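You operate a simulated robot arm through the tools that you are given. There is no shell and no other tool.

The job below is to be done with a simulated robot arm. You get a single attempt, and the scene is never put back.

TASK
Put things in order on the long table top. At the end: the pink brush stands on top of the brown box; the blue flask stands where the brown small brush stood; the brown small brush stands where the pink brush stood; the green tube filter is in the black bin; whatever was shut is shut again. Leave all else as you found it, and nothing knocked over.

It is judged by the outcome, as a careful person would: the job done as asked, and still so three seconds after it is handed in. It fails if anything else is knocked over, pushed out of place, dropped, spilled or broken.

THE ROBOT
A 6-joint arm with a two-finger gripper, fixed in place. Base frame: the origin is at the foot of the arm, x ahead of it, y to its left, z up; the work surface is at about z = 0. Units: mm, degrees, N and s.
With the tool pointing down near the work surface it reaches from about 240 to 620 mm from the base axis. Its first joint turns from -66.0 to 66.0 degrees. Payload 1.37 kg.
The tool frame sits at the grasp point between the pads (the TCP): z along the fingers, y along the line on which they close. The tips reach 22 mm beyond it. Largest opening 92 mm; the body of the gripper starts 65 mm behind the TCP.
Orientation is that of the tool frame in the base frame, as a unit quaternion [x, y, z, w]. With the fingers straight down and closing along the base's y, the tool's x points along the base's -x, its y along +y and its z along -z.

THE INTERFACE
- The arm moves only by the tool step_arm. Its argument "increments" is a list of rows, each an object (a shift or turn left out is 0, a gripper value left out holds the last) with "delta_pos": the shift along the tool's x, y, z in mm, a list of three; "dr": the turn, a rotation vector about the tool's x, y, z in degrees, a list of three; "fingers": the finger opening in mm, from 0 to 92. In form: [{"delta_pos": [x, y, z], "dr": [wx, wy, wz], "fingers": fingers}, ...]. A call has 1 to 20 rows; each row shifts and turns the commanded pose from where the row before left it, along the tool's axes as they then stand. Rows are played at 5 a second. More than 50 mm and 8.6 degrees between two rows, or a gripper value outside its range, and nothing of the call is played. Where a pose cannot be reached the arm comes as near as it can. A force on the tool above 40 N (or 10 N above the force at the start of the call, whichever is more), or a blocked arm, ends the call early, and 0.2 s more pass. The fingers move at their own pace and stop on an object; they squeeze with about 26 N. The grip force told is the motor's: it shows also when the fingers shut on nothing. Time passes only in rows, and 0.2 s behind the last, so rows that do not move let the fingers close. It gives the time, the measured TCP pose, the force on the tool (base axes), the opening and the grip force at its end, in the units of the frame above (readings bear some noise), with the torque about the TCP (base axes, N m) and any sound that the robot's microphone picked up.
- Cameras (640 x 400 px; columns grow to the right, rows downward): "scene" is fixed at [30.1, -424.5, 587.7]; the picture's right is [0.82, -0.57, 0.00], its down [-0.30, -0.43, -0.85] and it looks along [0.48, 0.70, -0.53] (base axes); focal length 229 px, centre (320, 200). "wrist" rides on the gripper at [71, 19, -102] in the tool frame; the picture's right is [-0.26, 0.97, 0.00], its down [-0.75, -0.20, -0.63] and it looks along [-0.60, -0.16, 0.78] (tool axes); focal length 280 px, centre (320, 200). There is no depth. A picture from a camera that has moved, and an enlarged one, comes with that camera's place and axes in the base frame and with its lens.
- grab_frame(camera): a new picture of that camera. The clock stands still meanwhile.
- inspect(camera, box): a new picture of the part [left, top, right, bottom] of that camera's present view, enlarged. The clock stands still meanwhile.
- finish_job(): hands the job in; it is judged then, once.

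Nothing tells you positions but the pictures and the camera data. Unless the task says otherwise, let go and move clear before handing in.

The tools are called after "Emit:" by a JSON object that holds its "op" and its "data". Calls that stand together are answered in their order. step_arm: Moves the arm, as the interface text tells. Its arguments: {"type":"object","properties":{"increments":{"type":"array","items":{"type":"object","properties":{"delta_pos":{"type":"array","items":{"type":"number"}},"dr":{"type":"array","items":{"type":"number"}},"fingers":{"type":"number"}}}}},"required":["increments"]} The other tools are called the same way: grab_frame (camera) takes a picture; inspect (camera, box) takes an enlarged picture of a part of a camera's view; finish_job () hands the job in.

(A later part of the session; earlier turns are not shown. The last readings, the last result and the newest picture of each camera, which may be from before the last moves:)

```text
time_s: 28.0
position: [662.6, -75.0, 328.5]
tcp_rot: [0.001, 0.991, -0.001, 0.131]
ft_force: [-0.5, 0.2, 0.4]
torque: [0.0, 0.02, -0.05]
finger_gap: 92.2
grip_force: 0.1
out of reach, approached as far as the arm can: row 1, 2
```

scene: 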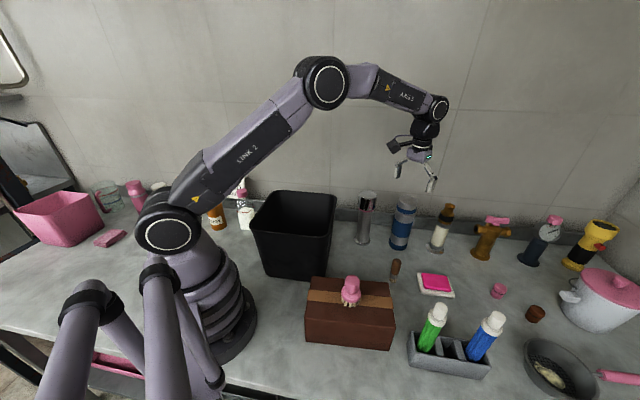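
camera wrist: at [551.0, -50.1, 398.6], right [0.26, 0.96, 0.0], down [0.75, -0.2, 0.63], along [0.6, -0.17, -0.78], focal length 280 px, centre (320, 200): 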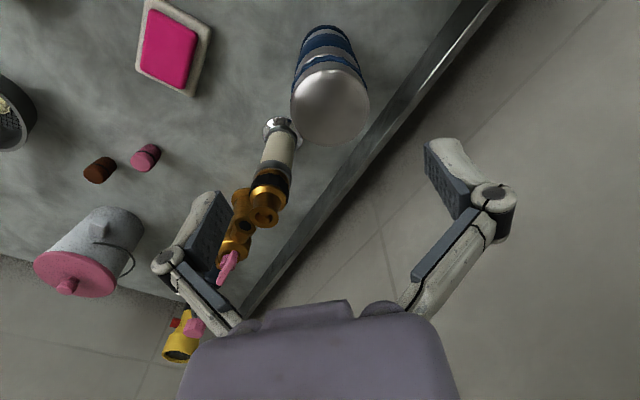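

The tilt worked but the pose came out at (663,-75,329), as the arm was at its limit. I pull back toward the base to a clearly reachable pose before continuing.

Emit:
{"op": "step_arm", "data": {"increments": [{"delta_pos": [38.6, 0, -10.4]}, {"delta_pos": [0, 0, 0]}]}}

Emit:
{"op": "grab_frame", "data": {"camera": "scene"}}

Emit:
{"op": "grab_frame", "data": {"camera": "wrist"}}

```text
time_s: 28.6
position: [662.2, -74.8, 331.1]
tcp_rot: [0.0, 0.991, 0.0, 0.131]
ft_force: [0.0, -0.5, -0.4]
torque: [0.02, 0.02, -0.04]
finger_gap: 92.2
grip_force: 0.1
out of reach, approached as far as the arm can: row 1
```

```text
taken
```

scene: 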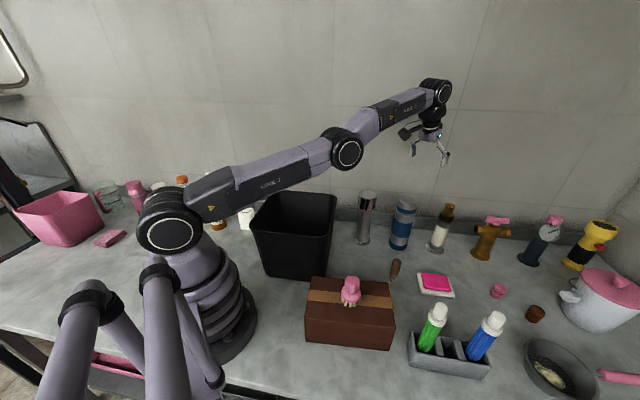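

```text
taken
camera wrist: at [567.5, -56.5, 410.2], right [0.25, 0.96, 0.07], down [0.56, -0.2, 0.8], along [0.78, -0.17, -0.6], focal length 280 px, centre (320, 200)
```

wrist: 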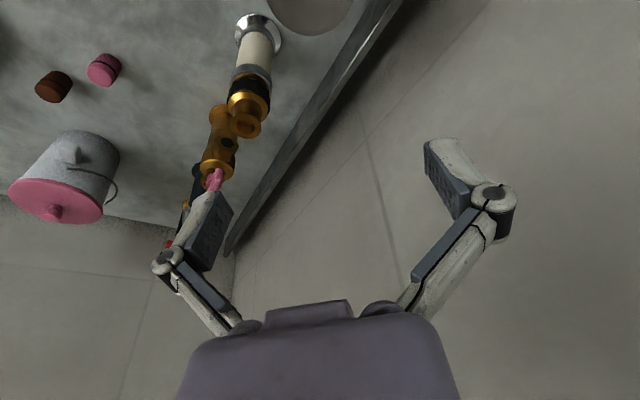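

The arm has stretched out straight and the last inward step did not move it. I undo the tilt and then step inward to bend the elbow again.

Emit:
{"op": "step_arm", "data": {"increments": [{"dr": [0, 5, 0]}, {"dr": [0, 5, 0]}, {"dr": [0, 5, 0]}, {"delta_pos": [0, 0, 0]}]}}

Emit:
{"op": "grab_frame", "data": {"camera": "scene"}}

```text
time_s: 29.6
position: [614.4, -70.0, 319.0]
tcp_rot: [0.001, 1.0, -0.001, 0.001]
ft_force: [-0.5, -0.8, -0.3]
torque: [0.0, 0.02, -0.02]
finger_gap: 92.3
grip_force: 0.1
out of reach, approached as far as the arm can: row 1, 2, 3
```

```text
taken
```

scene: 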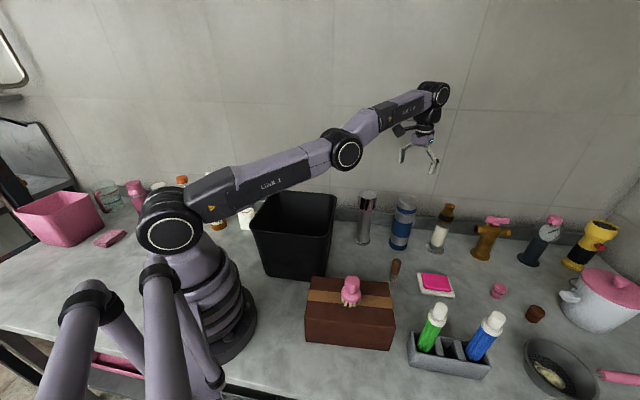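

Emit:
{"op": "step_arm", "data": {"increments": [{"delta_pos": [40, 0, 0]}, {"delta_pos": [40, 0, 0]}, {"delta_pos": [0, 0, 0]}]}}

Emit:
{"op": "grab_frame", "data": {"camera": "scene"}}

```text
time_s: 30.4
position: [614.9, -69.5, 318.9]
tcp_rot: [0.0, 1.0, -0.001, 0.001]
ft_force: [0.8, 0.5, -0.5]
torque: [-0.02, 0.02, 0.05]
finger_gap: 92.0
grip_force: 0.1
out of reach, approached as far as the arm can: row 1, 2
```

```text
taken
```

scene: 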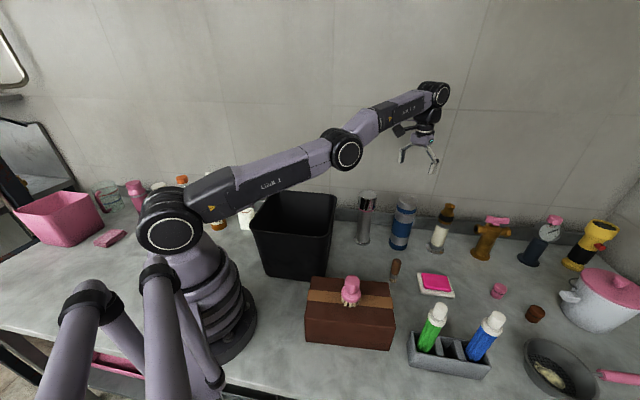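

The elbow is stuck at full stretch. I try a sideways move, followed by a downward move well away from tall objects, which should bend the elbow the right way.

Emit:
{"op": "step_arm", "data": {"increments": [{"delta_pos": [20, -40, 0]}, {"delta_pos": [20, -40, 0]}, {"delta_pos": [0, 0, 0]}]}}

```text
time_s: 31.2
position: [600.8, -134.4, 329.5]
tcp_rot: [0.001, 1.0, 0.0, 0.001]
ft_force: [0.4, -0.4, -1.2]
torque: [0.04, 0.02, 0.01]
finger_gap: 92.3
grip_force: 0.1
out of reach, approached as far as the arm can: row 1, 2
```

Emit:
{"op": "step_arm", "data": {"increments": [{"delta_pos": [0, 0, 35]}, {"delta_pos": [0, 0, 35]}, {"delta_pos": [0, 0, 0]}]}}

Emit:
{"op": "grab_frame", "data": {"camera": "scene"}}

```text
time_s: 32.0
position: [616.0, -135.8, 259.9]
tcp_rot: [0.0, 1.0, 0.0, 0.0]
ft_force: [0.6, 0.3, 0.1]
torque: [0.02, 0.0, 0.01]
finger_gap: 91.8
grip_force: 0.0
out of reach, approached as far as the arm can: row 1, 2
```

```text
taken
```

scene: 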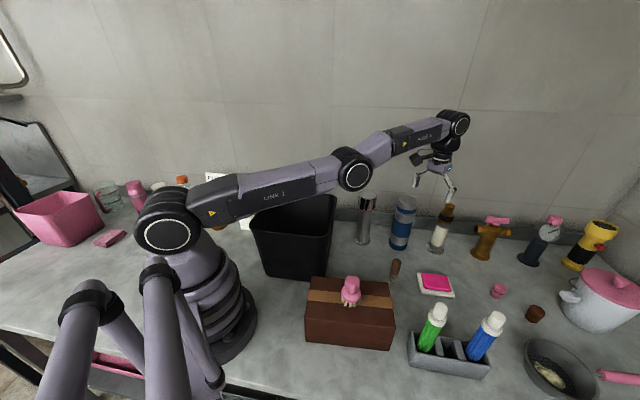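

The commanded pose evidently resets to the reached one, and the elbow seems slightly past straight. I push outward in clear air (above z=238 at the tips) to straighten it, and see how far it goes.

Emit:
{"op": "step_arm", "data": {"increments": [{"delta_pos": [-40, -8, 0]}, {"delta_pos": [0, 0, 0]}]}}

Emit:
{"op": "grab_frame", "data": {"camera": "scene"}}

```text
time_s: 32.6
position: [618.9, -137.6, 261.0]
tcp_rot: [0.002, 1.0, 0.0, 0.0]
ft_force: [0.4, -0.3, -0.9]
torque: [0.0, -0.02, -0.05]
finger_gap: 92.0
grip_force: 0.1
out of reach, approached as far as the arm can: row 1
```

```text
taken
```

scene: 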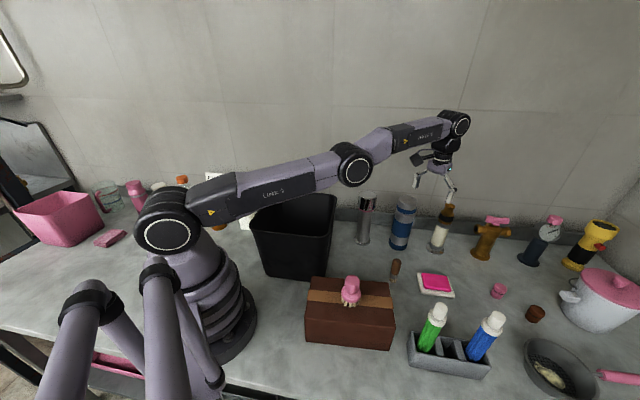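

The elbow is now nearly straight. A small downward-and-inward step should bend it upward.

Emit:
{"op": "step_arm", "data": {"increments": [{"delta_pos": [0, 0, 22]}, {"delta_pos": [8, 0, 0]}, {"delta_pos": [0, 0, 0]}]}}

Emit:
{"op": "grab_frame", "data": {"camera": "scene"}}

```text
time_s: 33.4
position: [619.2, -139.7, 239.9]
tcp_rot: [0.001, 1.0, -0.001, 0.001]
ft_force: [1.1, 0.1, 0.0]
torque: [0.03, -0.02, -0.01]
finger_gap: 92.0
grip_force: 0.1
out of reach, approached as far as the arm can: row 2
```

```text
taken
```

scene: 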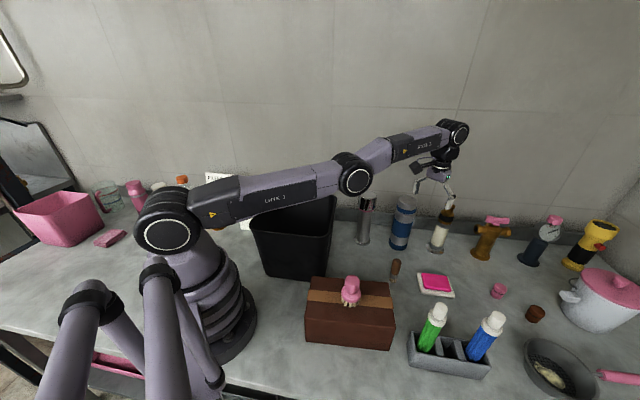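

Still bending the wrong way. I move sideways over the low sponge area (free space below), push out to straighten fully, then take a larger downward step.

Emit:
{"op": "step_arm", "data": {"increments": [{"delta_pos": [5, -37, -25]}, {"delta_pos": [5, -37, -25]}, {"delta_pos": [8, -37, -25]}, {"delta_pos": [0, 0, 0]}]}}

```text
time_s: 34.4
position: [576.4, -232.2, 301.3]
tcp_rot: [0.001, 1.0, -0.001, 0.0]
ft_force: [-0.6, -0.1, -1.0]
torque: [0.01, 0.03, 0.02]
finger_gap: 91.8
grip_force: 0.0
out of reach, approached as far as the arm can: row 1, 2, 3
```

Emit:
{"op": "step_arm", "data": {"increments": [{"delta_pos": [-40, -16, 0]}, {"delta_pos": [-40, -16, 0]}, {"delta_pos": [0, 0, 49]}, {"delta_pos": [0, 0, 0]}]}}

Emit:
{"op": "grab_frame", "data": {"camera": "scene"}}

```text
time_s: 35.4
position: [584.6, -234.3, 240.6]
tcp_rot: [0.001, 1.0, -0.001, 0.0]
ft_force: [0.3, 0.6, -0.5]
torque: [-0.02, 0.01, 0.0]
finger_gap: 92.3
grip_force: 0.1
out of reach, approached as far as the arm can: row 1, 2
```

```text
taken
```

scene: 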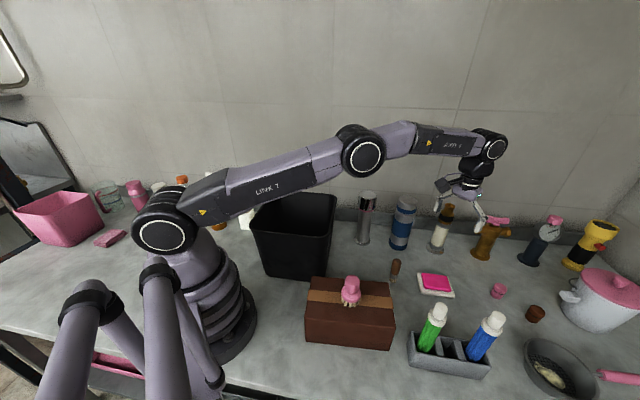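

The elbow is now clearly bent upward. Checking that inward motion works again.

Emit:
{"op": "step_arm", "data": {"increments": [{"delta_pos": [25, 10, 0]}, {"delta_pos": [25, 10, 0]}, {"delta_pos": [25, 10, 0]}, {"delta_pos": [0, 0, 0]}]}}

Emit:
{"op": "grab_frame", "data": {"camera": "scene"}}

```text
time_s: 36.4
position: [506.8, -202.4, 238.9]
tcp_rot: [0.002, 1.0, -0.001, 0.0]
ft_force: [-1.0, 0.5, 0.4]
torque: [-0.02, 0.01, -0.02]
finger_gap: 92.3
grip_force: 0.1
```

```text
taken
```

scene: 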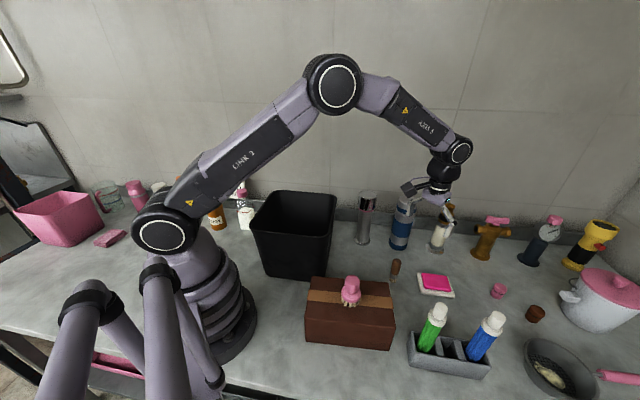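

Recovered. Now I raise, tilt the tool 16° outward here where reach is ample, and check the pose.

Emit:
{"op": "step_arm", "data": {"increments": [{"delta_pos": [0, 0, -30]}, {"delta_pos": [0, 0, -30]}, {"dr": [0, -4, 0]}, {"dr": [0, -4, 0]}, {"dr": [0, -4, 0]}, {"dr": [0, -4, 0]}, {"delta_pos": [0, 0, 0]}]}}

```text
time_s: 38.0
position: [506.7, -204.0, 300.3]
tcp_rot: [0.001, 0.99, 0.0, 0.141]
ft_force: [0.9, -0.3, 0.1]
torque: [-0.01, 0.0, 0.01]
finger_gap: 91.8
grip_force: 0.0
```

Tilt is right and position held. Moving above the flask with the tilted tool.

Emit:
{"op": "step_arm", "data": {"increments": [{"delta_pos": [-23.8, 28, 6.85]}, {"delta_pos": [-23.8, 28, 6.85]}, {"delta_pos": [-23.8, 28, 6.85]}, {"delta_pos": [-23.8, 28, 6.85]}, {"delta_pos": [0, 0, 0]}]}}

Emit:
{"op": "grab_frame", "data": {"camera": "scene"}}

```text
time_s: 39.2
position: [608.5, -90.2, 301.6]
tcp_rot: [0.001, 0.99, -0.001, 0.139]
ft_force: [0.1, 0.6, -0.8]
torque: [0.0, -0.02, 0.01]
finger_gap: 92.0
grip_force: 0.1
```

```text
taken
```

scene: 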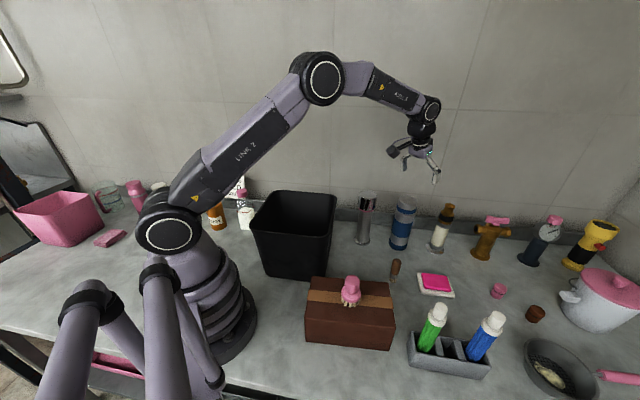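

Elbow well bent, all good. Final horizontal step to the flask axis, then verify with the wrist camera.

Emit:
{"op": "step_arm", "data": {"increments": [{"delta_pos": [-21.6, 26.2, 6.2]}, {"delta_pos": [0, 0, 0]}, {"delta_pos": [0, 0, 0]}]}}

Emit:
{"op": "grab_frame", "data": {"camera": "wrist"}}

Emit:
{"op": "inspect", "data": {"camera": "wrist", "box": [240, 0, 400, 160]}}

Emit:
{"op": "inspect", "data": {"camera": "scene", "box": [340, 80, 500, 260]}}

```text
time_s: 40.0
position: [630.9, -64.3, 302.5]
tcp_rot: [0.001, 0.99, -0.001, 0.14]
ft_force: [-0.1, 0.3, 0.5]
torque: [-0.02, 0.0, 0.01]
finger_gap: 92.0
grip_force: 0.2
```

```text
taken
camera wrist: at [534.9, -45.5, 378.3], right [0.25, 0.96, 0.07], down [0.55, -0.2, 0.81], along [0.8, -0.17, -0.58], focal length 280 px, centre (320, 200)
```

wrist: 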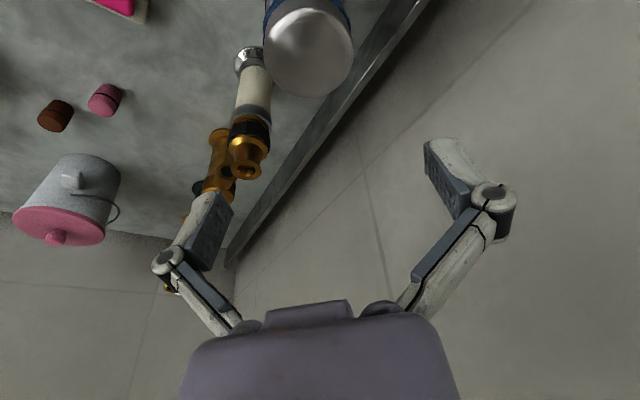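

```text
2.50 times, centred on (320, 80) of wrist
camera zoom: at [534.9, -45.5, 378.3], right [0.25, 0.96, 0.07], down [0.55, -0.2, 0.81], along [0.8, -0.17, -0.58], focal length 701 px, centre (320, 500)
```

zoom: 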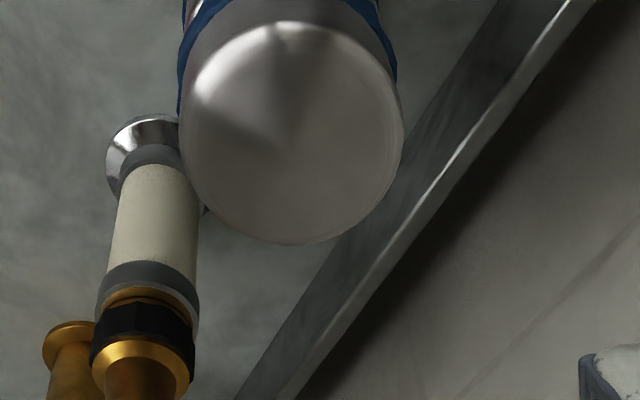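

```text
2.22 times, centred on (420, 170) of scene
camera zoom: at [30.1, -424.5, 587.7], right [0.82, -0.57, 0.0], down [-0.3, -0.43, -0.85], along [0.48, 0.7, -0.53], focal length 510 px, centre (98, 267)
```

zoom: 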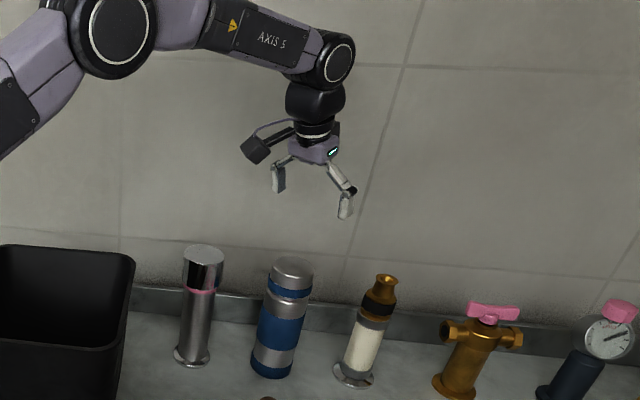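

Wrist view puts the flask axis at (630.7,-64.1); the TCP is at (630.9,-64.3). Descending to just above the flask top, then checking finger clearance.

Emit:
{"op": "step_arm", "data": {"increments": [{"delta_pos": [8.3, 0, 28.8]}, {"delta_pos": [8.3, 0, 28.8]}, {"delta_pos": [8.3, 0, 28.8]}, {"delta_pos": [0, 0, 0]}]}}

Emit:
{"op": "grab_frame", "data": {"camera": "wrist"}}

Emit:
{"op": "inspect", "data": {"camera": "scene", "box": [340, 120, 480, 260]}}

```text
time_s: 41.0
position: [632.3, -64.7, 210.4]
tcp_rot: [0.0, 0.99, -0.001, 0.141]
ft_force: [0.2, 0.5, 0.6]
torque: [-0.03, 0.01, -0.02]
finger_gap: 91.9
grip_force: 0.1
```

```text
taken
camera wrist: at [535.6, -46.1, 287.5], right [0.25, 0.96, 0.07], down [0.55, -0.2, 0.81], along [0.8, -0.17, -0.58], focal length 280 px, centre (320, 200)
```

wrist: 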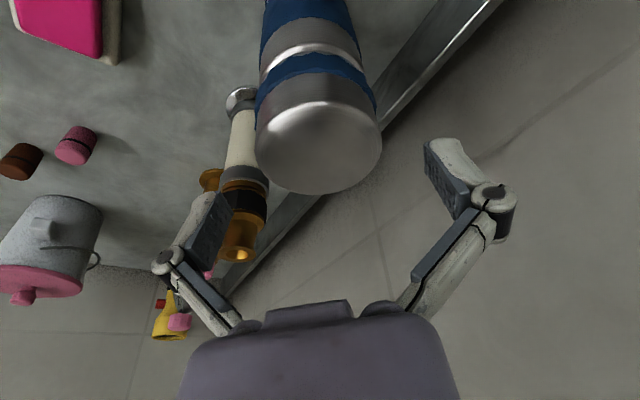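

```text
2.86 times, centred on (410, 190) of scene
camera zoom: at [30.1, -424.5, 587.7], right [0.82, -0.57, 0.0], down [-0.3, -0.43, -0.85], along [0.48, 0.7, -0.53], focal length 655 px, centre (63, 229)
```

zoom: 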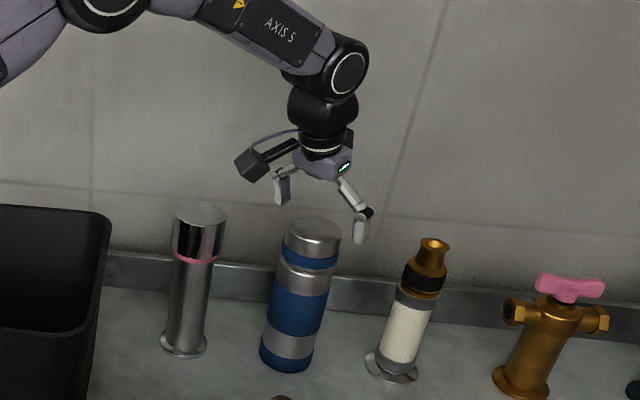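

Flask is centred between the open fingers. Descending the remaining 70 mm to straddle its body.

Emit:
{"op": "step_arm", "data": {"increments": [{"delta_pos": [7.6, 0.3, 24]}, {"delta_pos": [6.6, 0.3, 23]}, {"delta_pos": [5.6, 0, 20]}, {"delta_pos": [0, 0, 0]}]}}

Emit:
{"op": "grab_frame", "data": {"camera": "wrist"}}

Emit:
{"op": "inspect", "data": {"camera": "scene", "box": [340, 140, 480, 260]}}

```text
time_s: 42.0
position: [631.2, -64.2, 144.9]
tcp_rot: [0.001, 0.99, -0.001, 0.144]
ft_force: [-4.9, 4.8, 27.7]
torque: [0.16, 0.01, 0.01]
finger_gap: 92.8
grip_force: 0.1
```

```text
taken
camera wrist: at [535.0, -46.2, 221.0], right [0.25, 0.96, 0.07], down [0.54, -0.2, 0.81], along [0.8, -0.17, -0.58], focal length 280 px, centre (320, 200)
```

wrist: 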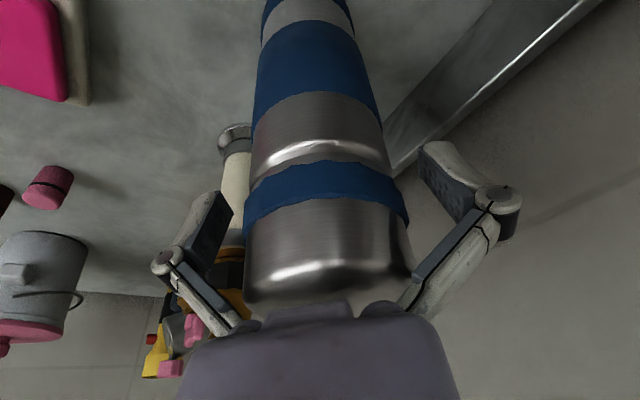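

```text
3.33 times, centred on (410, 200) of scene
camera zoom: at [29.9, -424.4, 587.8], right [0.82, -0.57, 0.0], down [-0.3, -0.43, -0.85], along [0.48, 0.7, -0.52], focal length 764 px, centre (20, 200)
```

zoom: 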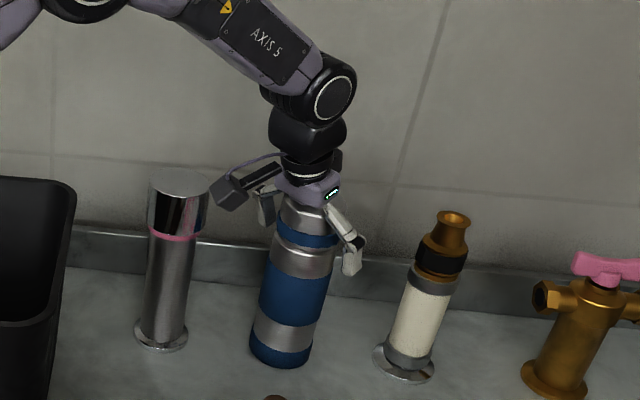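

The finger linkages (V-shaped behind the pads) touched the flask's top edge — it hasn't tipped. I raise about 16 mm so the linkages will clear when closing, and check.

Emit:
{"op": "step_arm", "data": {"increments": [{"delta_pos": [-1.1, 0, -4]}, {"delta_pos": [-1.7, 0, -6]}, {"delta_pos": [-1.7, 0, -5.4]}, {"delta_pos": [0, 0, 0]}]}}

Emit:
{"op": "grab_frame", "data": {"camera": "wrist"}}

Emit:
{"op": "inspect", "data": {"camera": "scene", "box": [340, 140, 480, 260]}}

```text
time_s: 43.0
position: [629.4, -65.7, 156.5]
tcp_rot: [0.001, 0.99, -0.001, 0.139]
ft_force: [-1.0, -1.1, -0.8]
torque: [-0.03, 0.03, 0.02]
finger_gap: 92.2
grip_force: 0.1
```

```text
taken
camera wrist: at [533.7, -47.2, 233.0], right [0.25, 0.96, 0.07], down [0.55, -0.2, 0.81], along [0.8, -0.17, -0.58], focal length 280 px, centre (320, 200)
```

wrist: 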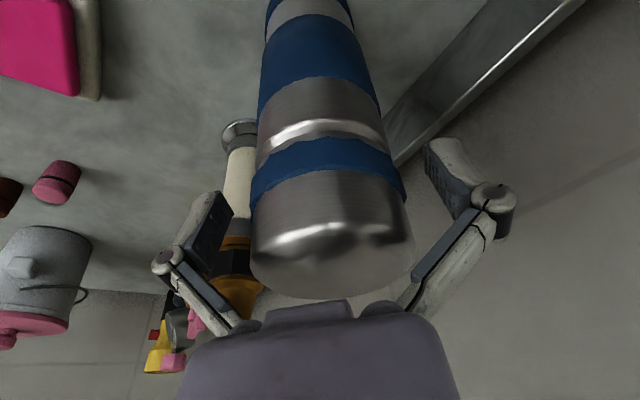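

```text
3.33 times, centred on (410, 200) of scene
camera zoom: at [30.1, -424.5, 587.7], right [0.82, -0.57, 0.0], down [-0.3, -0.43, -0.85], along [0.48, 0.7, -0.53], focal length 764 px, centre (20, 200)
```

zoom: 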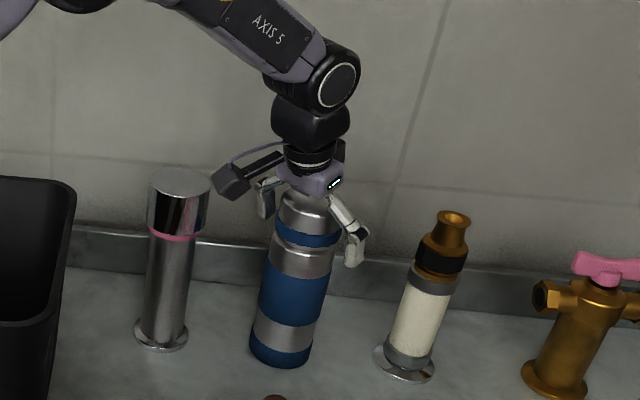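

Flask unmoved (its axis still computes to ≈(630.7,-64)). Small correction, then close gently.

Emit:
{"op": "step_arm", "data": {"increments": [{"delta_pos": [-1.1, 1.4, -3.9]}, {"delta_pos": [0, 0, 0]}, {"fingers": 80}, {"fingers": 72}, {"fingers": 68}, {"fingers": 64}, {"fingers": 58}, {"fingers": 50}, {"fingers": 50}]}}

Emit:
{"op": "grab_frame", "data": {"camera": "wrist"}}

Emit:
{"op": "inspect", "data": {"camera": "scene", "box": [340, 140, 480, 260]}}

```text
time_s: 45.0
position: [629.6, -64.6, 162.2]
tcp_rot: [0.001, 0.99, -0.002, 0.141]
ft_force: [-2.8, 2.4, 9.4]
torque: [0.05, 0.24, -0.02]
finger_gap: 62.8
grip_force: 26.6
```

```text
taken
camera wrist: at [533.9, -45.5, 237.9], right [0.25, 0.96, 0.07], down [0.55, -0.2, 0.81], along [0.8, -0.17, -0.58], focal length 280 px, centre (320, 200)
```

wrist: 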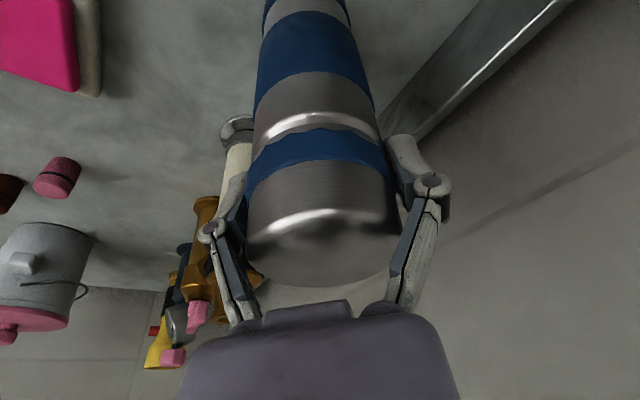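

```text
3.33 times, centred on (410, 200) of scene
camera zoom: at [30.0, -424.4, 587.7], right [0.82, -0.57, 0.0], down [-0.3, -0.43, -0.85], along [0.48, 0.7, -0.53], focal length 764 px, centre (20, 200)
```

zoom: 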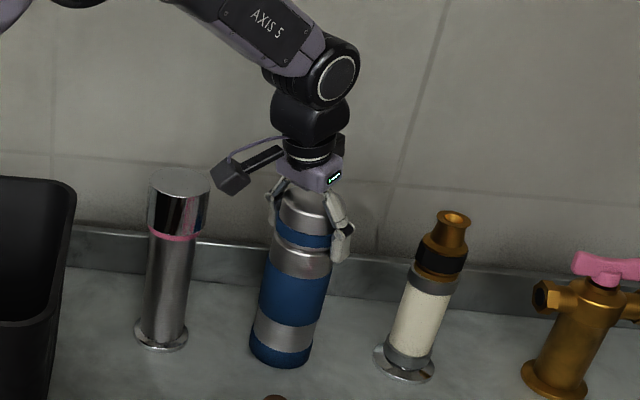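

Gripped at 62.8 mm. I lift a little and check that the whole flask comes up together.

Emit:
{"op": "step_arm", "data": {"increments": [{"delta_pos": [-1.4, 0, -4.8]}, {"delta_pos": [-2.8, 0, -9.6]}, {"delta_pos": [-2.8, 0, -9.6]}, {"delta_pos": [0, 0, 0]}]}}

Emit:
{"op": "inspect", "data": {"camera": "scene", "box": [340, 140, 480, 260]}}

Emit:
{"op": "grab_frame", "data": {"camera": "wrist"}}

```text
time_s: 46.0
position: [629.9, -62.9, 185.0]
tcp_rot: [0.001, 0.99, -0.002, 0.14]
ft_force: [0.2, 0.2, -3.8]
torque: [-0.01, -0.03, 0.01]
finger_gap: 62.4
grip_force: 25.6
```

```text
3.33 times, centred on (410, 200) of scene
camera zoom: at [30.1, -424.5, 587.7], right [0.82, -0.57, 0.0], down [-0.3, -0.43, -0.85], along [0.48, 0.7, -0.53], focal length 764 px, centre (20, 200)
```

zoom: 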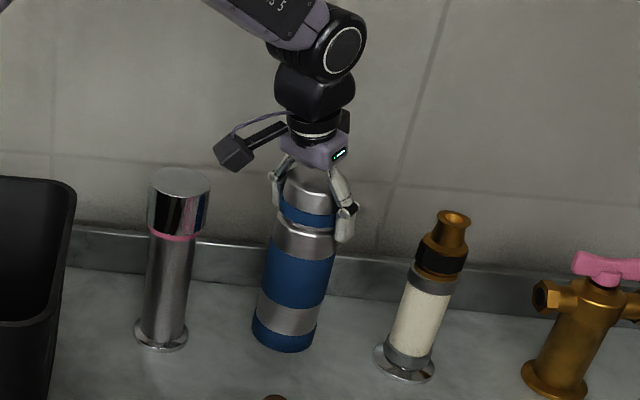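

```text
taken
camera wrist: at [533.7, -44.9, 261.7], right [0.25, 0.96, 0.07], down [0.55, -0.2, 0.81], along [0.8, -0.17, -0.58], focal length 280 px, centre (320, 200)
```

wrist: 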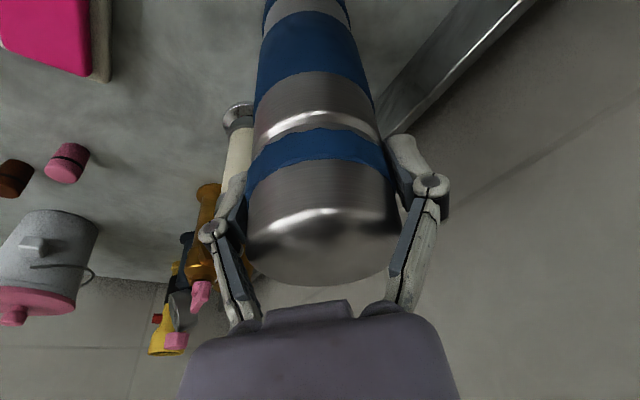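

The whole flask lifts cleanly (about 0.4 kg). Raising it further and carrying it toward the brown brush's old spot.

Emit:
{"op": "step_arm", "data": {"increments": [{"delta_pos": [-8.3, 0, -28.8]}, {"delta_pos": [-8.3, 0, -28.8]}, {"delta_pos": [-8.3, 0, -28.8]}, {"delta_pos": [30.9, -3.65, -8.9]}, {"delta_pos": [30.9, -3.65, -8.9]}, {"delta_pos": [30.9, -3.65, -8.9]}, {"delta_pos": [30.9, -3.65, -8.9]}, {"delta_pos": [30.9, -3.65, -8.9]}, {"delta_pos": [30.9, -3.65, -8.9]}, {"delta_pos": [0, 0, 0]}, {"delta_pos": [0, 0, 0]}]}}

Emit:
{"op": "grab_frame", "data": {"camera": "scene"}}

Emit:
{"op": "grab_frame", "data": {"camera": "wrist"}}

```text
time_s: 48.4
position: [437.5, -83.5, 274.2]
tcp_rot: [0.001, 0.99, -0.002, 0.14]
ft_force: [0.1, -0.6, -3.4]
torque: [0.01, 0.0, 0.01]
finger_gap: 62.1
grip_force: 25.6
```

```text
taken
```

scene: 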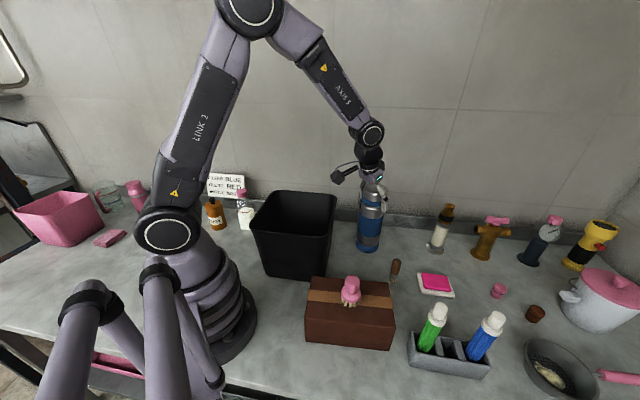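

```text
taken
camera wrist: at [340.5, -64.7, 350.9], right [0.25, 0.96, 0.07], down [0.55, -0.2, 0.81], along [0.8, -0.17, -0.58], focal length 280 px, centre (320, 200)
```

wrist: 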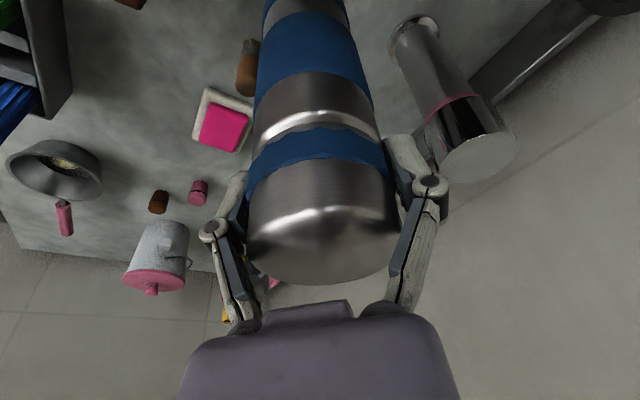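

Above the target spot. Lowering most of the way.

Emit:
{"op": "step_arm", "data": {"increments": [{"delta_pos": [6.9, -0.5, 24]}, {"delta_pos": [6.9, -0.5, 24]}, {"delta_pos": [6.9, 0, 24]}, {"delta_pos": [5.5, 0, 19.2]}, {"delta_pos": [0, 0, 0]}]}}

Emit:
{"op": "grab_frame", "data": {"camera": "scene"}}

Emit:
{"op": "inspect", "data": {"camera": "scene", "box": [290, 160, 430, 300]}}

```text
time_s: 49.6
position: [437.1, -86.8, 179.4]
tcp_rot: [0.0, 0.99, -0.001, 0.139]
ft_force: [-0.8, 0.3, -3.5]
torque: [0.03, 0.01, -0.02]
finger_gap: 61.9
grip_force: 26.2
```

```text
taken
```

scene: 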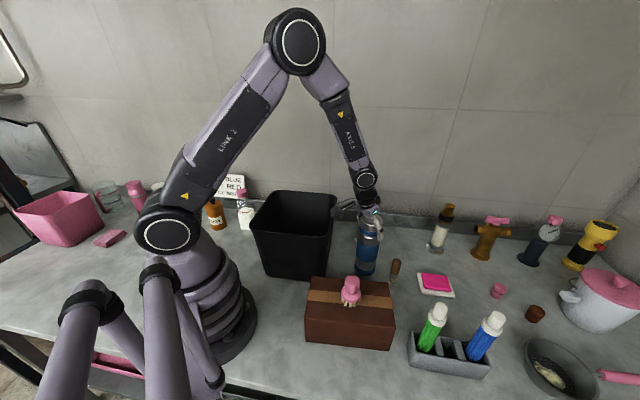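

```text
2.86 times, centred on (360, 230) of scene
camera zoom: at [30.1, -424.5, 587.7], right [0.82, -0.57, 0.0], down [-0.3, -0.43, -0.85], along [0.48, 0.7, -0.53], focal length 655 px, centre (206, 114)
```

zoom: 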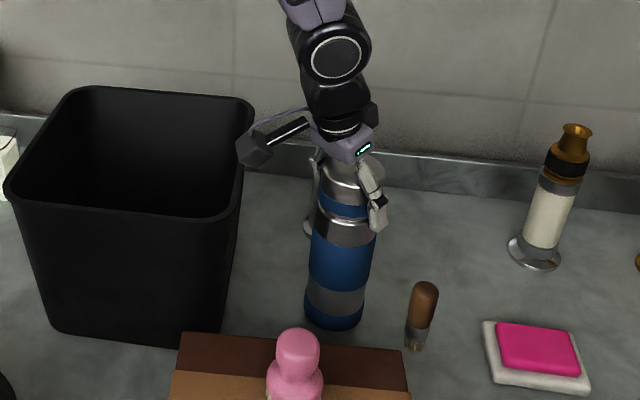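

Clear of the bin, box and brown brush. Lowering the last centimetres carefully.

Emit:
{"op": "step_arm", "data": {"increments": [{"delta_pos": [1.7, 1.0, 5.8]}, {"delta_pos": [1.4, 0.5, 4.8]}, {"delta_pos": [0.8, 0, 2.9]}, {"delta_pos": [0, 0, 0]}]}}

Emit:
{"op": "inspect", "data": {"camera": "scene", "box": [290, 160, 430, 300]}}

```text
time_s: 50.6
position: [437.4, -83.7, 165.6]
tcp_rot: [0.001, 0.99, 0.0, 0.14]
ft_force: [0.1, 0.7, -3.9]
torque: [0.0, -0.03, -0.03]
finger_gap: 62.1
grip_force: 25.8
```

```text
2.86 times, centred on (360, 230) of scene
camera zoom: at [30.1, -424.5, 587.7], right [0.82, -0.57, 0.0], down [-0.3, -0.43, -0.85], along [0.48, 0.7, -0.53], focal length 655 px, centre (206, 114)
```

zoom: 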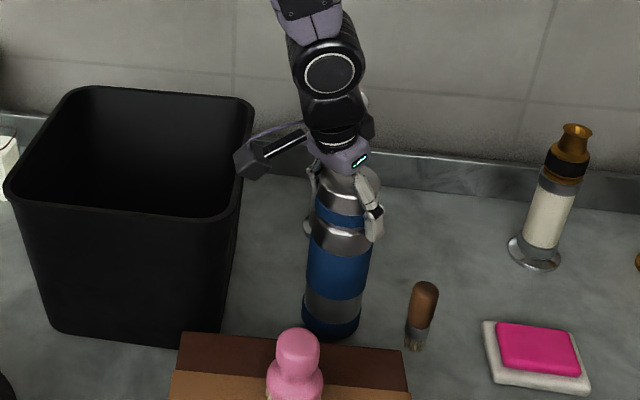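

Emit:
{"op": "step_arm", "data": {"increments": [{"delta_pos": [0.28, -0.5, 0.96]}, {"delta_pos": [0.28, -0.5, 0.96]}, {"delta_pos": [0, 0, 0]}]}}

```text
time_s: 51.4
position: [437.1, -85.1, 163.9]
tcp_rot: [0.001, 0.99, -0.001, 0.14]
ft_force: [-0.6, 0.2, -3.4]
torque: [0.05, 0.0, -0.04]
finger_gap: 62.2
grip_force: 25.9
```

Emit:
{"op": "step_arm", "data": {"increments": [{"delta_pos": [0.28, 0, 0.96]}, {"delta_pos": [0.28, 0, 0.96]}, {"delta_pos": [0, 0, 0]}]}}

```text
time_s: 52.2
position: [436.9, -86.6, 161.6]
tcp_rot: [0.001, 0.99, -0.001, 0.141]
ft_force: [-5.4, 1.2, 11.8]
torque: [0.31, 0.58, 0.11]
finger_gap: 62.1
grip_force: 26.0
```

Contact with the table. Easing up slightly, then opening slowly.

Emit:
{"op": "step_arm", "data": {"increments": [{"delta_pos": [-0.2, 0, -0.7]}, {"delta_pos": [0, 0, 0]}]}}

```text
time_s: 52.8
position: [437.5, -85.6, 163.8]
tcp_rot: [0.0, 0.99, -0.001, 0.141]
ft_force: [-2.4, 2.0, 5.7]
torque: [0.29, 0.22, 0.04]
finger_gap: 62.4
grip_force: 25.8
```

Emit:
{"op": "step_arm", "data": {"increments": [{"fingers": 66}, {"fingers": 70}, {"fingers": 76}, {"fingers": 84}, {"fingers": 92}, {"fingers": 92}]}}

Emit:
{"op": "inspect", "data": {"camera": "scene", "box": [290, 160, 430, 300]}}

Emit:
{"op": "grab_frame", "data": {"camera": "wrist"}}

```text
time_s: 54.2
position: [437.8, -86.4, 162.8]
tcp_rot: [0.001, 0.99, 0.0, 0.14]
ft_force: [-0.1, 0.3, -0.1]
torque: [-0.02, 0.01, 0.01]
finger_gap: 92.2
grip_force: 0.1
```

```text
2.86 times, centred on (360, 230) of scene
camera zoom: at [30.1, -424.5, 587.7], right [0.82, -0.57, 0.0], down [-0.3, -0.43, -0.85], along [0.48, 0.7, -0.53], focal length 655 px, centre (206, 114)
```

zoom: 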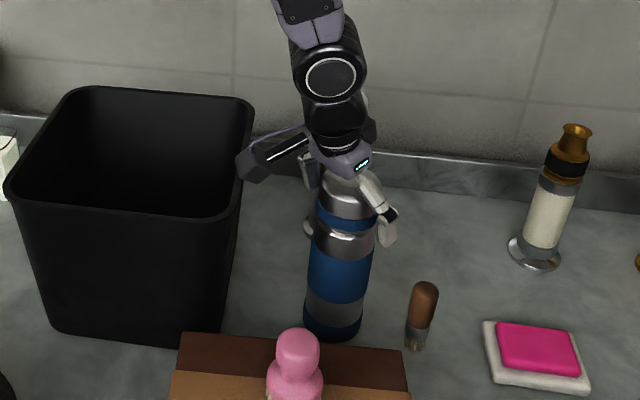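

```text
taken
camera wrist: at [341.7, -67.6, 239.3], right [0.25, 0.96, 0.07], down [0.55, -0.2, 0.81], along [0.8, -0.17, -0.58], focal length 280 px, centre (320, 200)
```

wrist: 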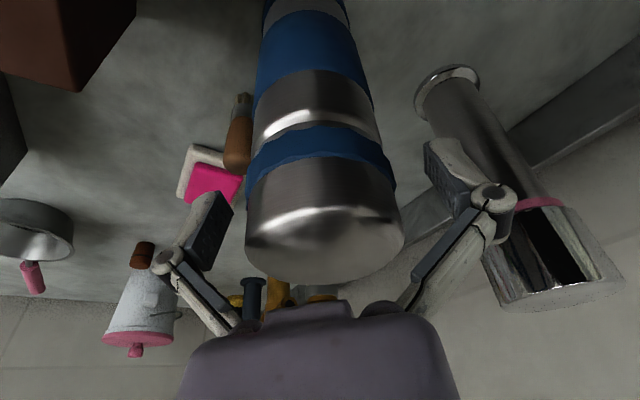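

The flask stands by itself. Retreating straight up, then levelling the tool.

Emit:
{"op": "step_arm", "data": {"increments": [{"delta_pos": [-4.2, 0, -14.4]}, {"delta_pos": [-8.3, 0, -28.8]}, {"delta_pos": [-8.3, 0, -28.8]}, {"delta_pos": [-8.3, 0, -28.8]}, {"delta_pos": [-8.3, 0, -28.8]}, {"delta_pos": [-8.3, 0, -28.8]}, {"dr": [0, 4, 0]}, {"dr": [0, 4, 0]}, {"dr": [0, 4, 0]}, {"dr": [0, 4, 0]}, {"delta_pos": [0, 0, 0]}]}}

Emit:
{"op": "grab_frame", "data": {"camera": "scene"}}

Emit:
{"op": "grab_frame", "data": {"camera": "wrist"}}

```text
time_s: 56.6
position: [437.1, -84.6, 326.8]
tcp_rot: [0.002, 1.0, -0.001, 0.002]
ft_force: [0.1, 0.6, 0.0]
torque: [0.02, 0.0, 0.0]
finger_gap: 91.9
grip_force: 0.1
```

```text
taken
```

scene: 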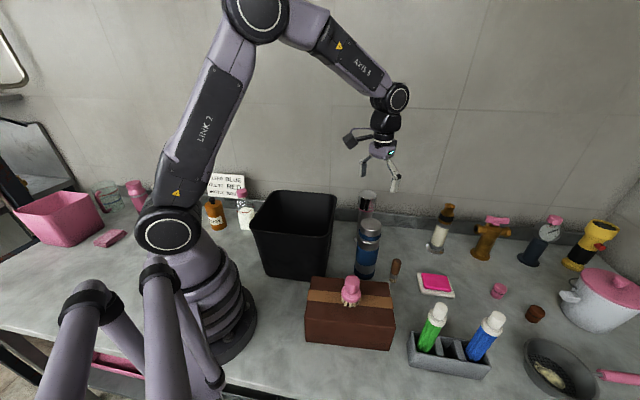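

```text
taken
camera wrist: at [366.7, -66.8, 427.2], right [0.26, 0.96, 0.0], down [0.75, -0.2, 0.63], along [0.6, -0.17, -0.78], focal length 280 px, centre (320, 200)
```

wrist: 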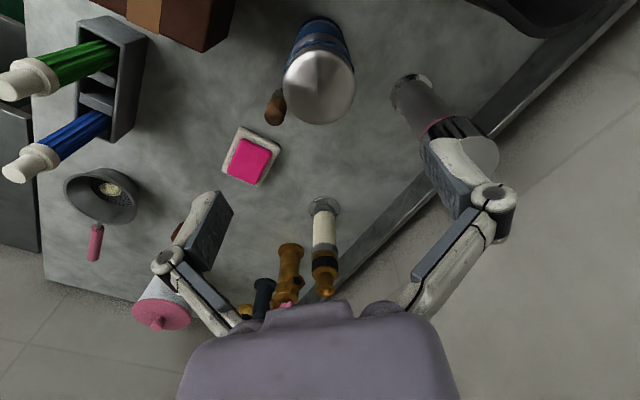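

The flask stands at the brown brush's old spot. Now to the green tube at about (371,-340), travelling high.

Emit:
{"op": "step_arm", "data": {"increments": [{"delta_pos": [11, -42.5, 0], "fingers": 70}, {"delta_pos": [11, -42.5, 0]}, {"delta_pos": [11, -42.5, 0]}, {"delta_pos": [11, -42.5, 0]}, {"delta_pos": [11, -42.5, 0]}, {"delta_pos": [11, -42.5, 0]}, {"delta_pos": [0, 0, 0]}]}}

Emit:
{"op": "grab_frame", "data": {"camera": "wrist"}}

Emit:
{"op": "inspect", "data": {"camera": "wrist", "box": [240, 20, 400, 180]}}

Emit:
{"op": "grab_frame", "data": {"camera": "scene"}}

```text
time_s: 58.2
position: [369.2, -340.4, 326.3]
tcp_rot: [0.001, 1.0, -0.001, 0.001]
ft_force: [-0.1, 0.4, -0.5]
torque: [0.01, -0.01, 0.04]
finger_gap: 70.2
grip_force: 0.2
```

```text
taken
camera wrist: at [298.8, -321.5, 426.5], right [0.26, 0.96, 0.0], down [0.75, -0.2, 0.63], along [0.6, -0.17, -0.78], focal length 280 px, centre (320, 200)
```

wrist: 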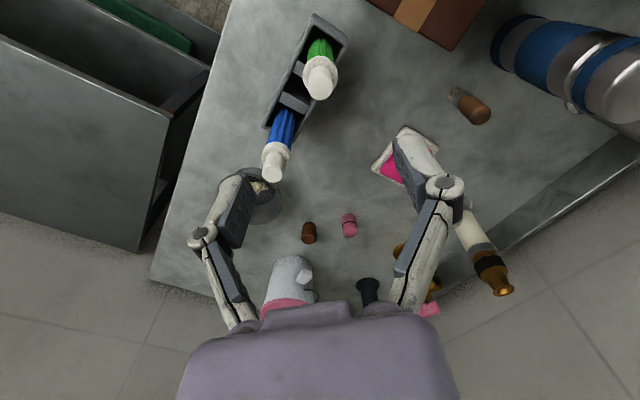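

```text
2.50 times, centred on (320, 100) of wrist
camera zoom: at [298.8, -321.5, 426.5], right [0.26, 0.96, 0.0], down [0.75, -0.2, 0.63], along [0.6, -0.17, -0.78], focal length 701 px, centre (320, 450)
```

zoom: 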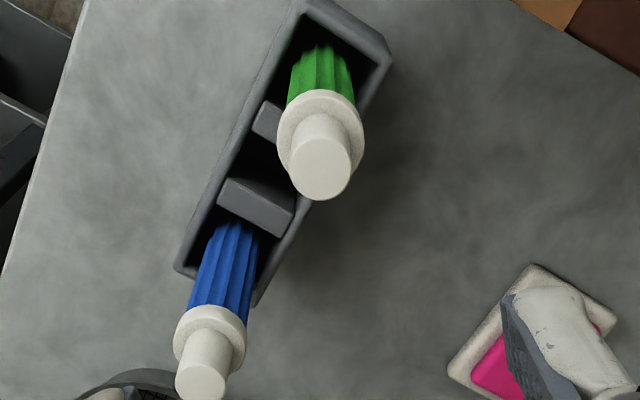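

```text
taken
```

scene: 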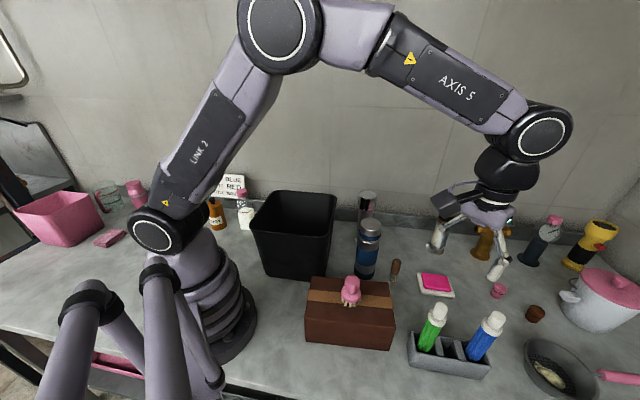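

Green tube computes to about (373.5,-341), upright. Descending to just above its cap and checking.

Emit:
{"op": "step_arm", "data": {"increments": [{"delta_pos": [-4.3, -0.6, 30]}, {"delta_pos": [0, 0, 30]}, {"delta_pos": [0, 0, 30]}, {"delta_pos": [0, 0, 0]}]}}

Emit:
{"op": "grab_frame", "data": {"camera": "wrist"}}

Emit:
{"op": "inspect", "data": {"camera": "wrist", "box": [240, 60, 400, 220]}}

Emit:
{"op": "inspect", "data": {"camera": "scene", "box": [380, 220, 540, 390]}}

```text
time_s: 59.2
position: [375.3, -343.2, 237.9]
tcp_rot: [0.0, 1.0, 0.0, 0.0]
ft_force: [-0.4, 0.0, 0.3]
torque: [-0.04, -0.03, 0.04]
finger_gap: 69.8
grip_force: 0.1
```

```text
taken
camera wrist: at [305.2, -323.2, 337.6], right [0.26, 0.96, 0.0], down [0.75, -0.2, 0.63], along [0.6, -0.17, -0.78], focal length 280 px, centre (320, 200)
```

wrist: 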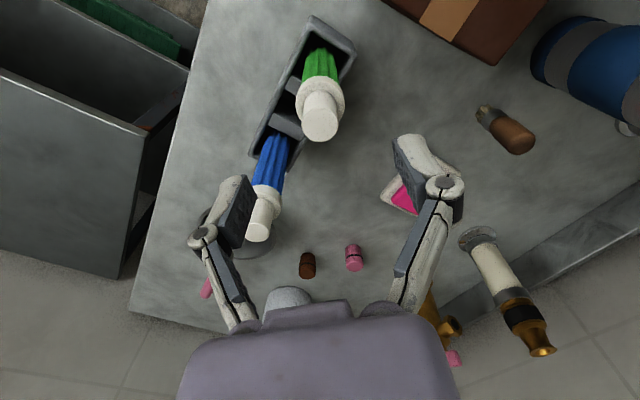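

```text
2.50 times, centred on (320, 140) of wrist
camera zoom: at [305.2, -323.2, 337.6], right [0.26, 0.96, 0.0], down [0.75, -0.2, 0.63], along [0.6, -0.17, -0.78], focal length 701 px, centre (320, 350)
```

zoom: 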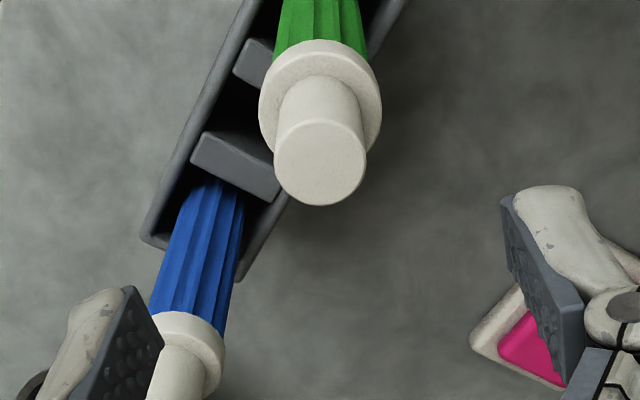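

```text
2.35 times, centred on (460, 305) of scene
camera zoom: at [30.1, -424.5, 587.7], right [0.82, -0.57, 0.0], down [-0.3, -0.43, -0.85], along [0.48, 0.7, -0.53], focal length 540 px, centre (-9, -47)
```

zoom: 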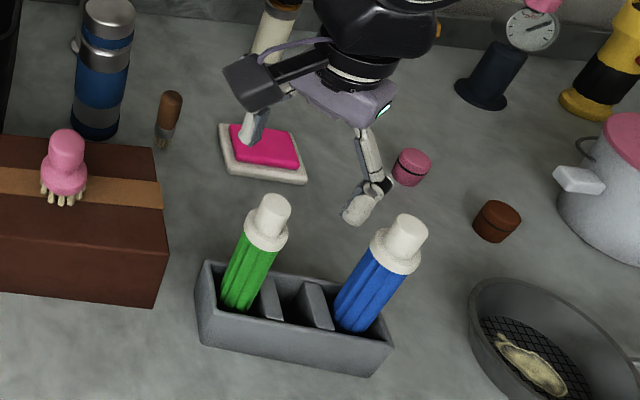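

Tube is centred under the gripper, and the blue tube stays outside the finger path. Descending to collar height.

Emit:
{"op": "step_arm", "data": {"increments": [{"delta_pos": [1, 0, 30]}, {"delta_pos": [0, 0, 30]}, {"delta_pos": [0, 0, 20]}, {"delta_pos": [0, 0, 12]}, {"delta_pos": [0, 0, 0]}]}}

Emit:
{"op": "grab_frame", "data": {"camera": "wrist"}}

Emit:
{"op": "inspect", "data": {"camera": "scene", "box": [380, 220, 540, 390]}}

```text
time_s: 60.4
position: [375.4, -340.9, 145.3]
tcp_rot: [0.001, 1.0, 0.0, 0.001]
ft_force: [0.3, 0.0, 0.2]
torque: [-0.02, -0.02, 0.0]
finger_gap: 69.7
grip_force: 0.0
```

```text
taken
camera wrist: at [304.6, -322.4, 246.1], right [0.26, 0.96, 0.0], down [0.75, -0.2, 0.63], along [0.6, -0.17, -0.78], focal length 280 px, centre (320, 200)
```

wrist: 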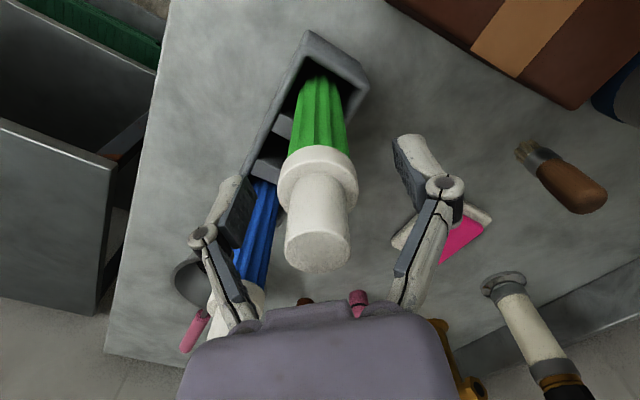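

```text
2.35 times, centred on (460, 305) of scene
camera zoom: at [30.1, -424.5, 587.7], right [0.82, -0.57, 0.0], down [-0.3, -0.43, -0.85], along [0.48, 0.7, -0.53], focal length 540 px, centre (-9, -47)
```

zoom: 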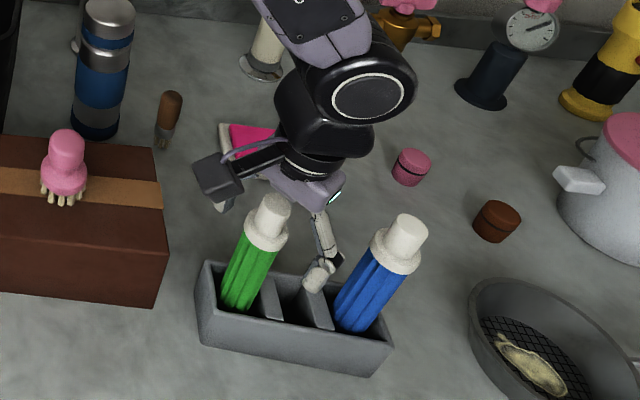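

Collar sits right at the TCP. Closing the fingers on it.

Emit:
{"op": "step_arm", "data": {"increments": [{"fingers": 50}, {"fingers": 40}, {"fingers": 30}, {"fingers": 24}, {"fingers": 24}, {"fingers": 24}, {"fingers": 24}]}}

Emit:
{"op": "grab_frame", "data": {"camera": "wrist"}}

```text
time_s: 62.0
position: [374.8, -341.5, 146.1]
tcp_rot: [0.0, 1.0, -0.001, 0.001]
ft_force: [-0.5, 0.4, 0.9]
torque: [0.03, 0.05, -0.04]
finger_gap: 30.7
grip_force: 26.0
```

```text
taken
camera wrist: at [304.6, -322.4, 246.4], right [0.26, 0.96, 0.0], down [0.75, -0.2, 0.63], along [0.6, -0.17, -0.78], focal length 280 px, centre (320, 200)
```

wrist: 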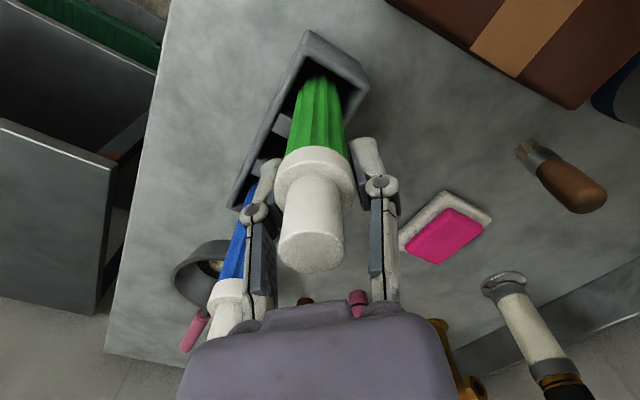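

Gripped at 30.7 mm. Lifting slowly out of the rack and checking the rack stays put.

Emit:
{"op": "step_arm", "data": {"increments": [{"delta_pos": [0, 0, -6]}, {"delta_pos": [0, 0, -12]}, {"delta_pos": [0, 0, -12]}, {"delta_pos": [0, 0, 0]}]}}

Emit:
{"op": "inspect", "data": {"camera": "scene", "box": [380, 220, 540, 390]}}

Emit:
{"op": "grab_frame", "data": {"camera": "wrist"}}

```text
time_s: 63.0
position: [374.4, -340.8, 176.7]
tcp_rot: [0.002, 1.0, -0.001, 0.0]
ft_force: [0.5, -0.5, -0.4]
torque: [0.0, 0.04, 0.01]
finger_gap: 30.6
grip_force: 26.1
```

```text
2.35 times, centred on (460, 305) of scene
camera zoom: at [30.1, -424.5, 587.7], right [0.82, -0.57, 0.0], down [-0.3, -0.43, -0.85], along [0.48, 0.7, -0.53], focal length 540 px, centre (-9, -47)
```

zoom: 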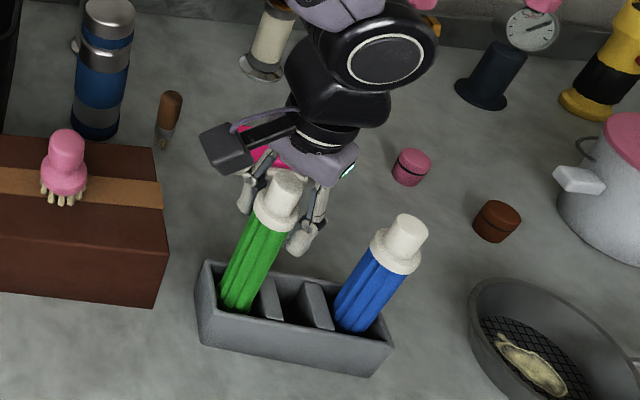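

```text
taken
camera wrist: at [303.8, -321.9, 276.4], right [0.26, 0.96, 0.0], down [0.75, -0.2, 0.63], along [0.6, -0.17, -0.78], focal length 280 px, centre (320, 200)
```

wrist: 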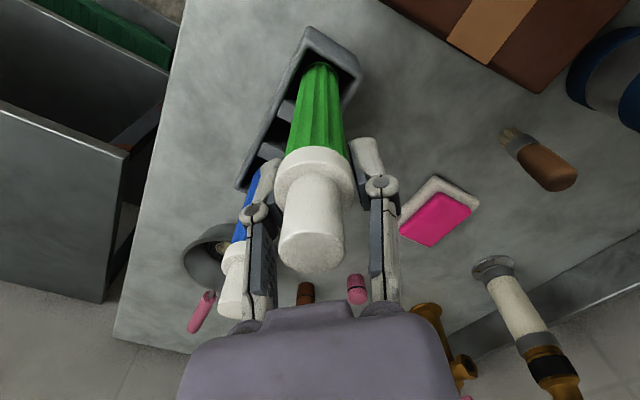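

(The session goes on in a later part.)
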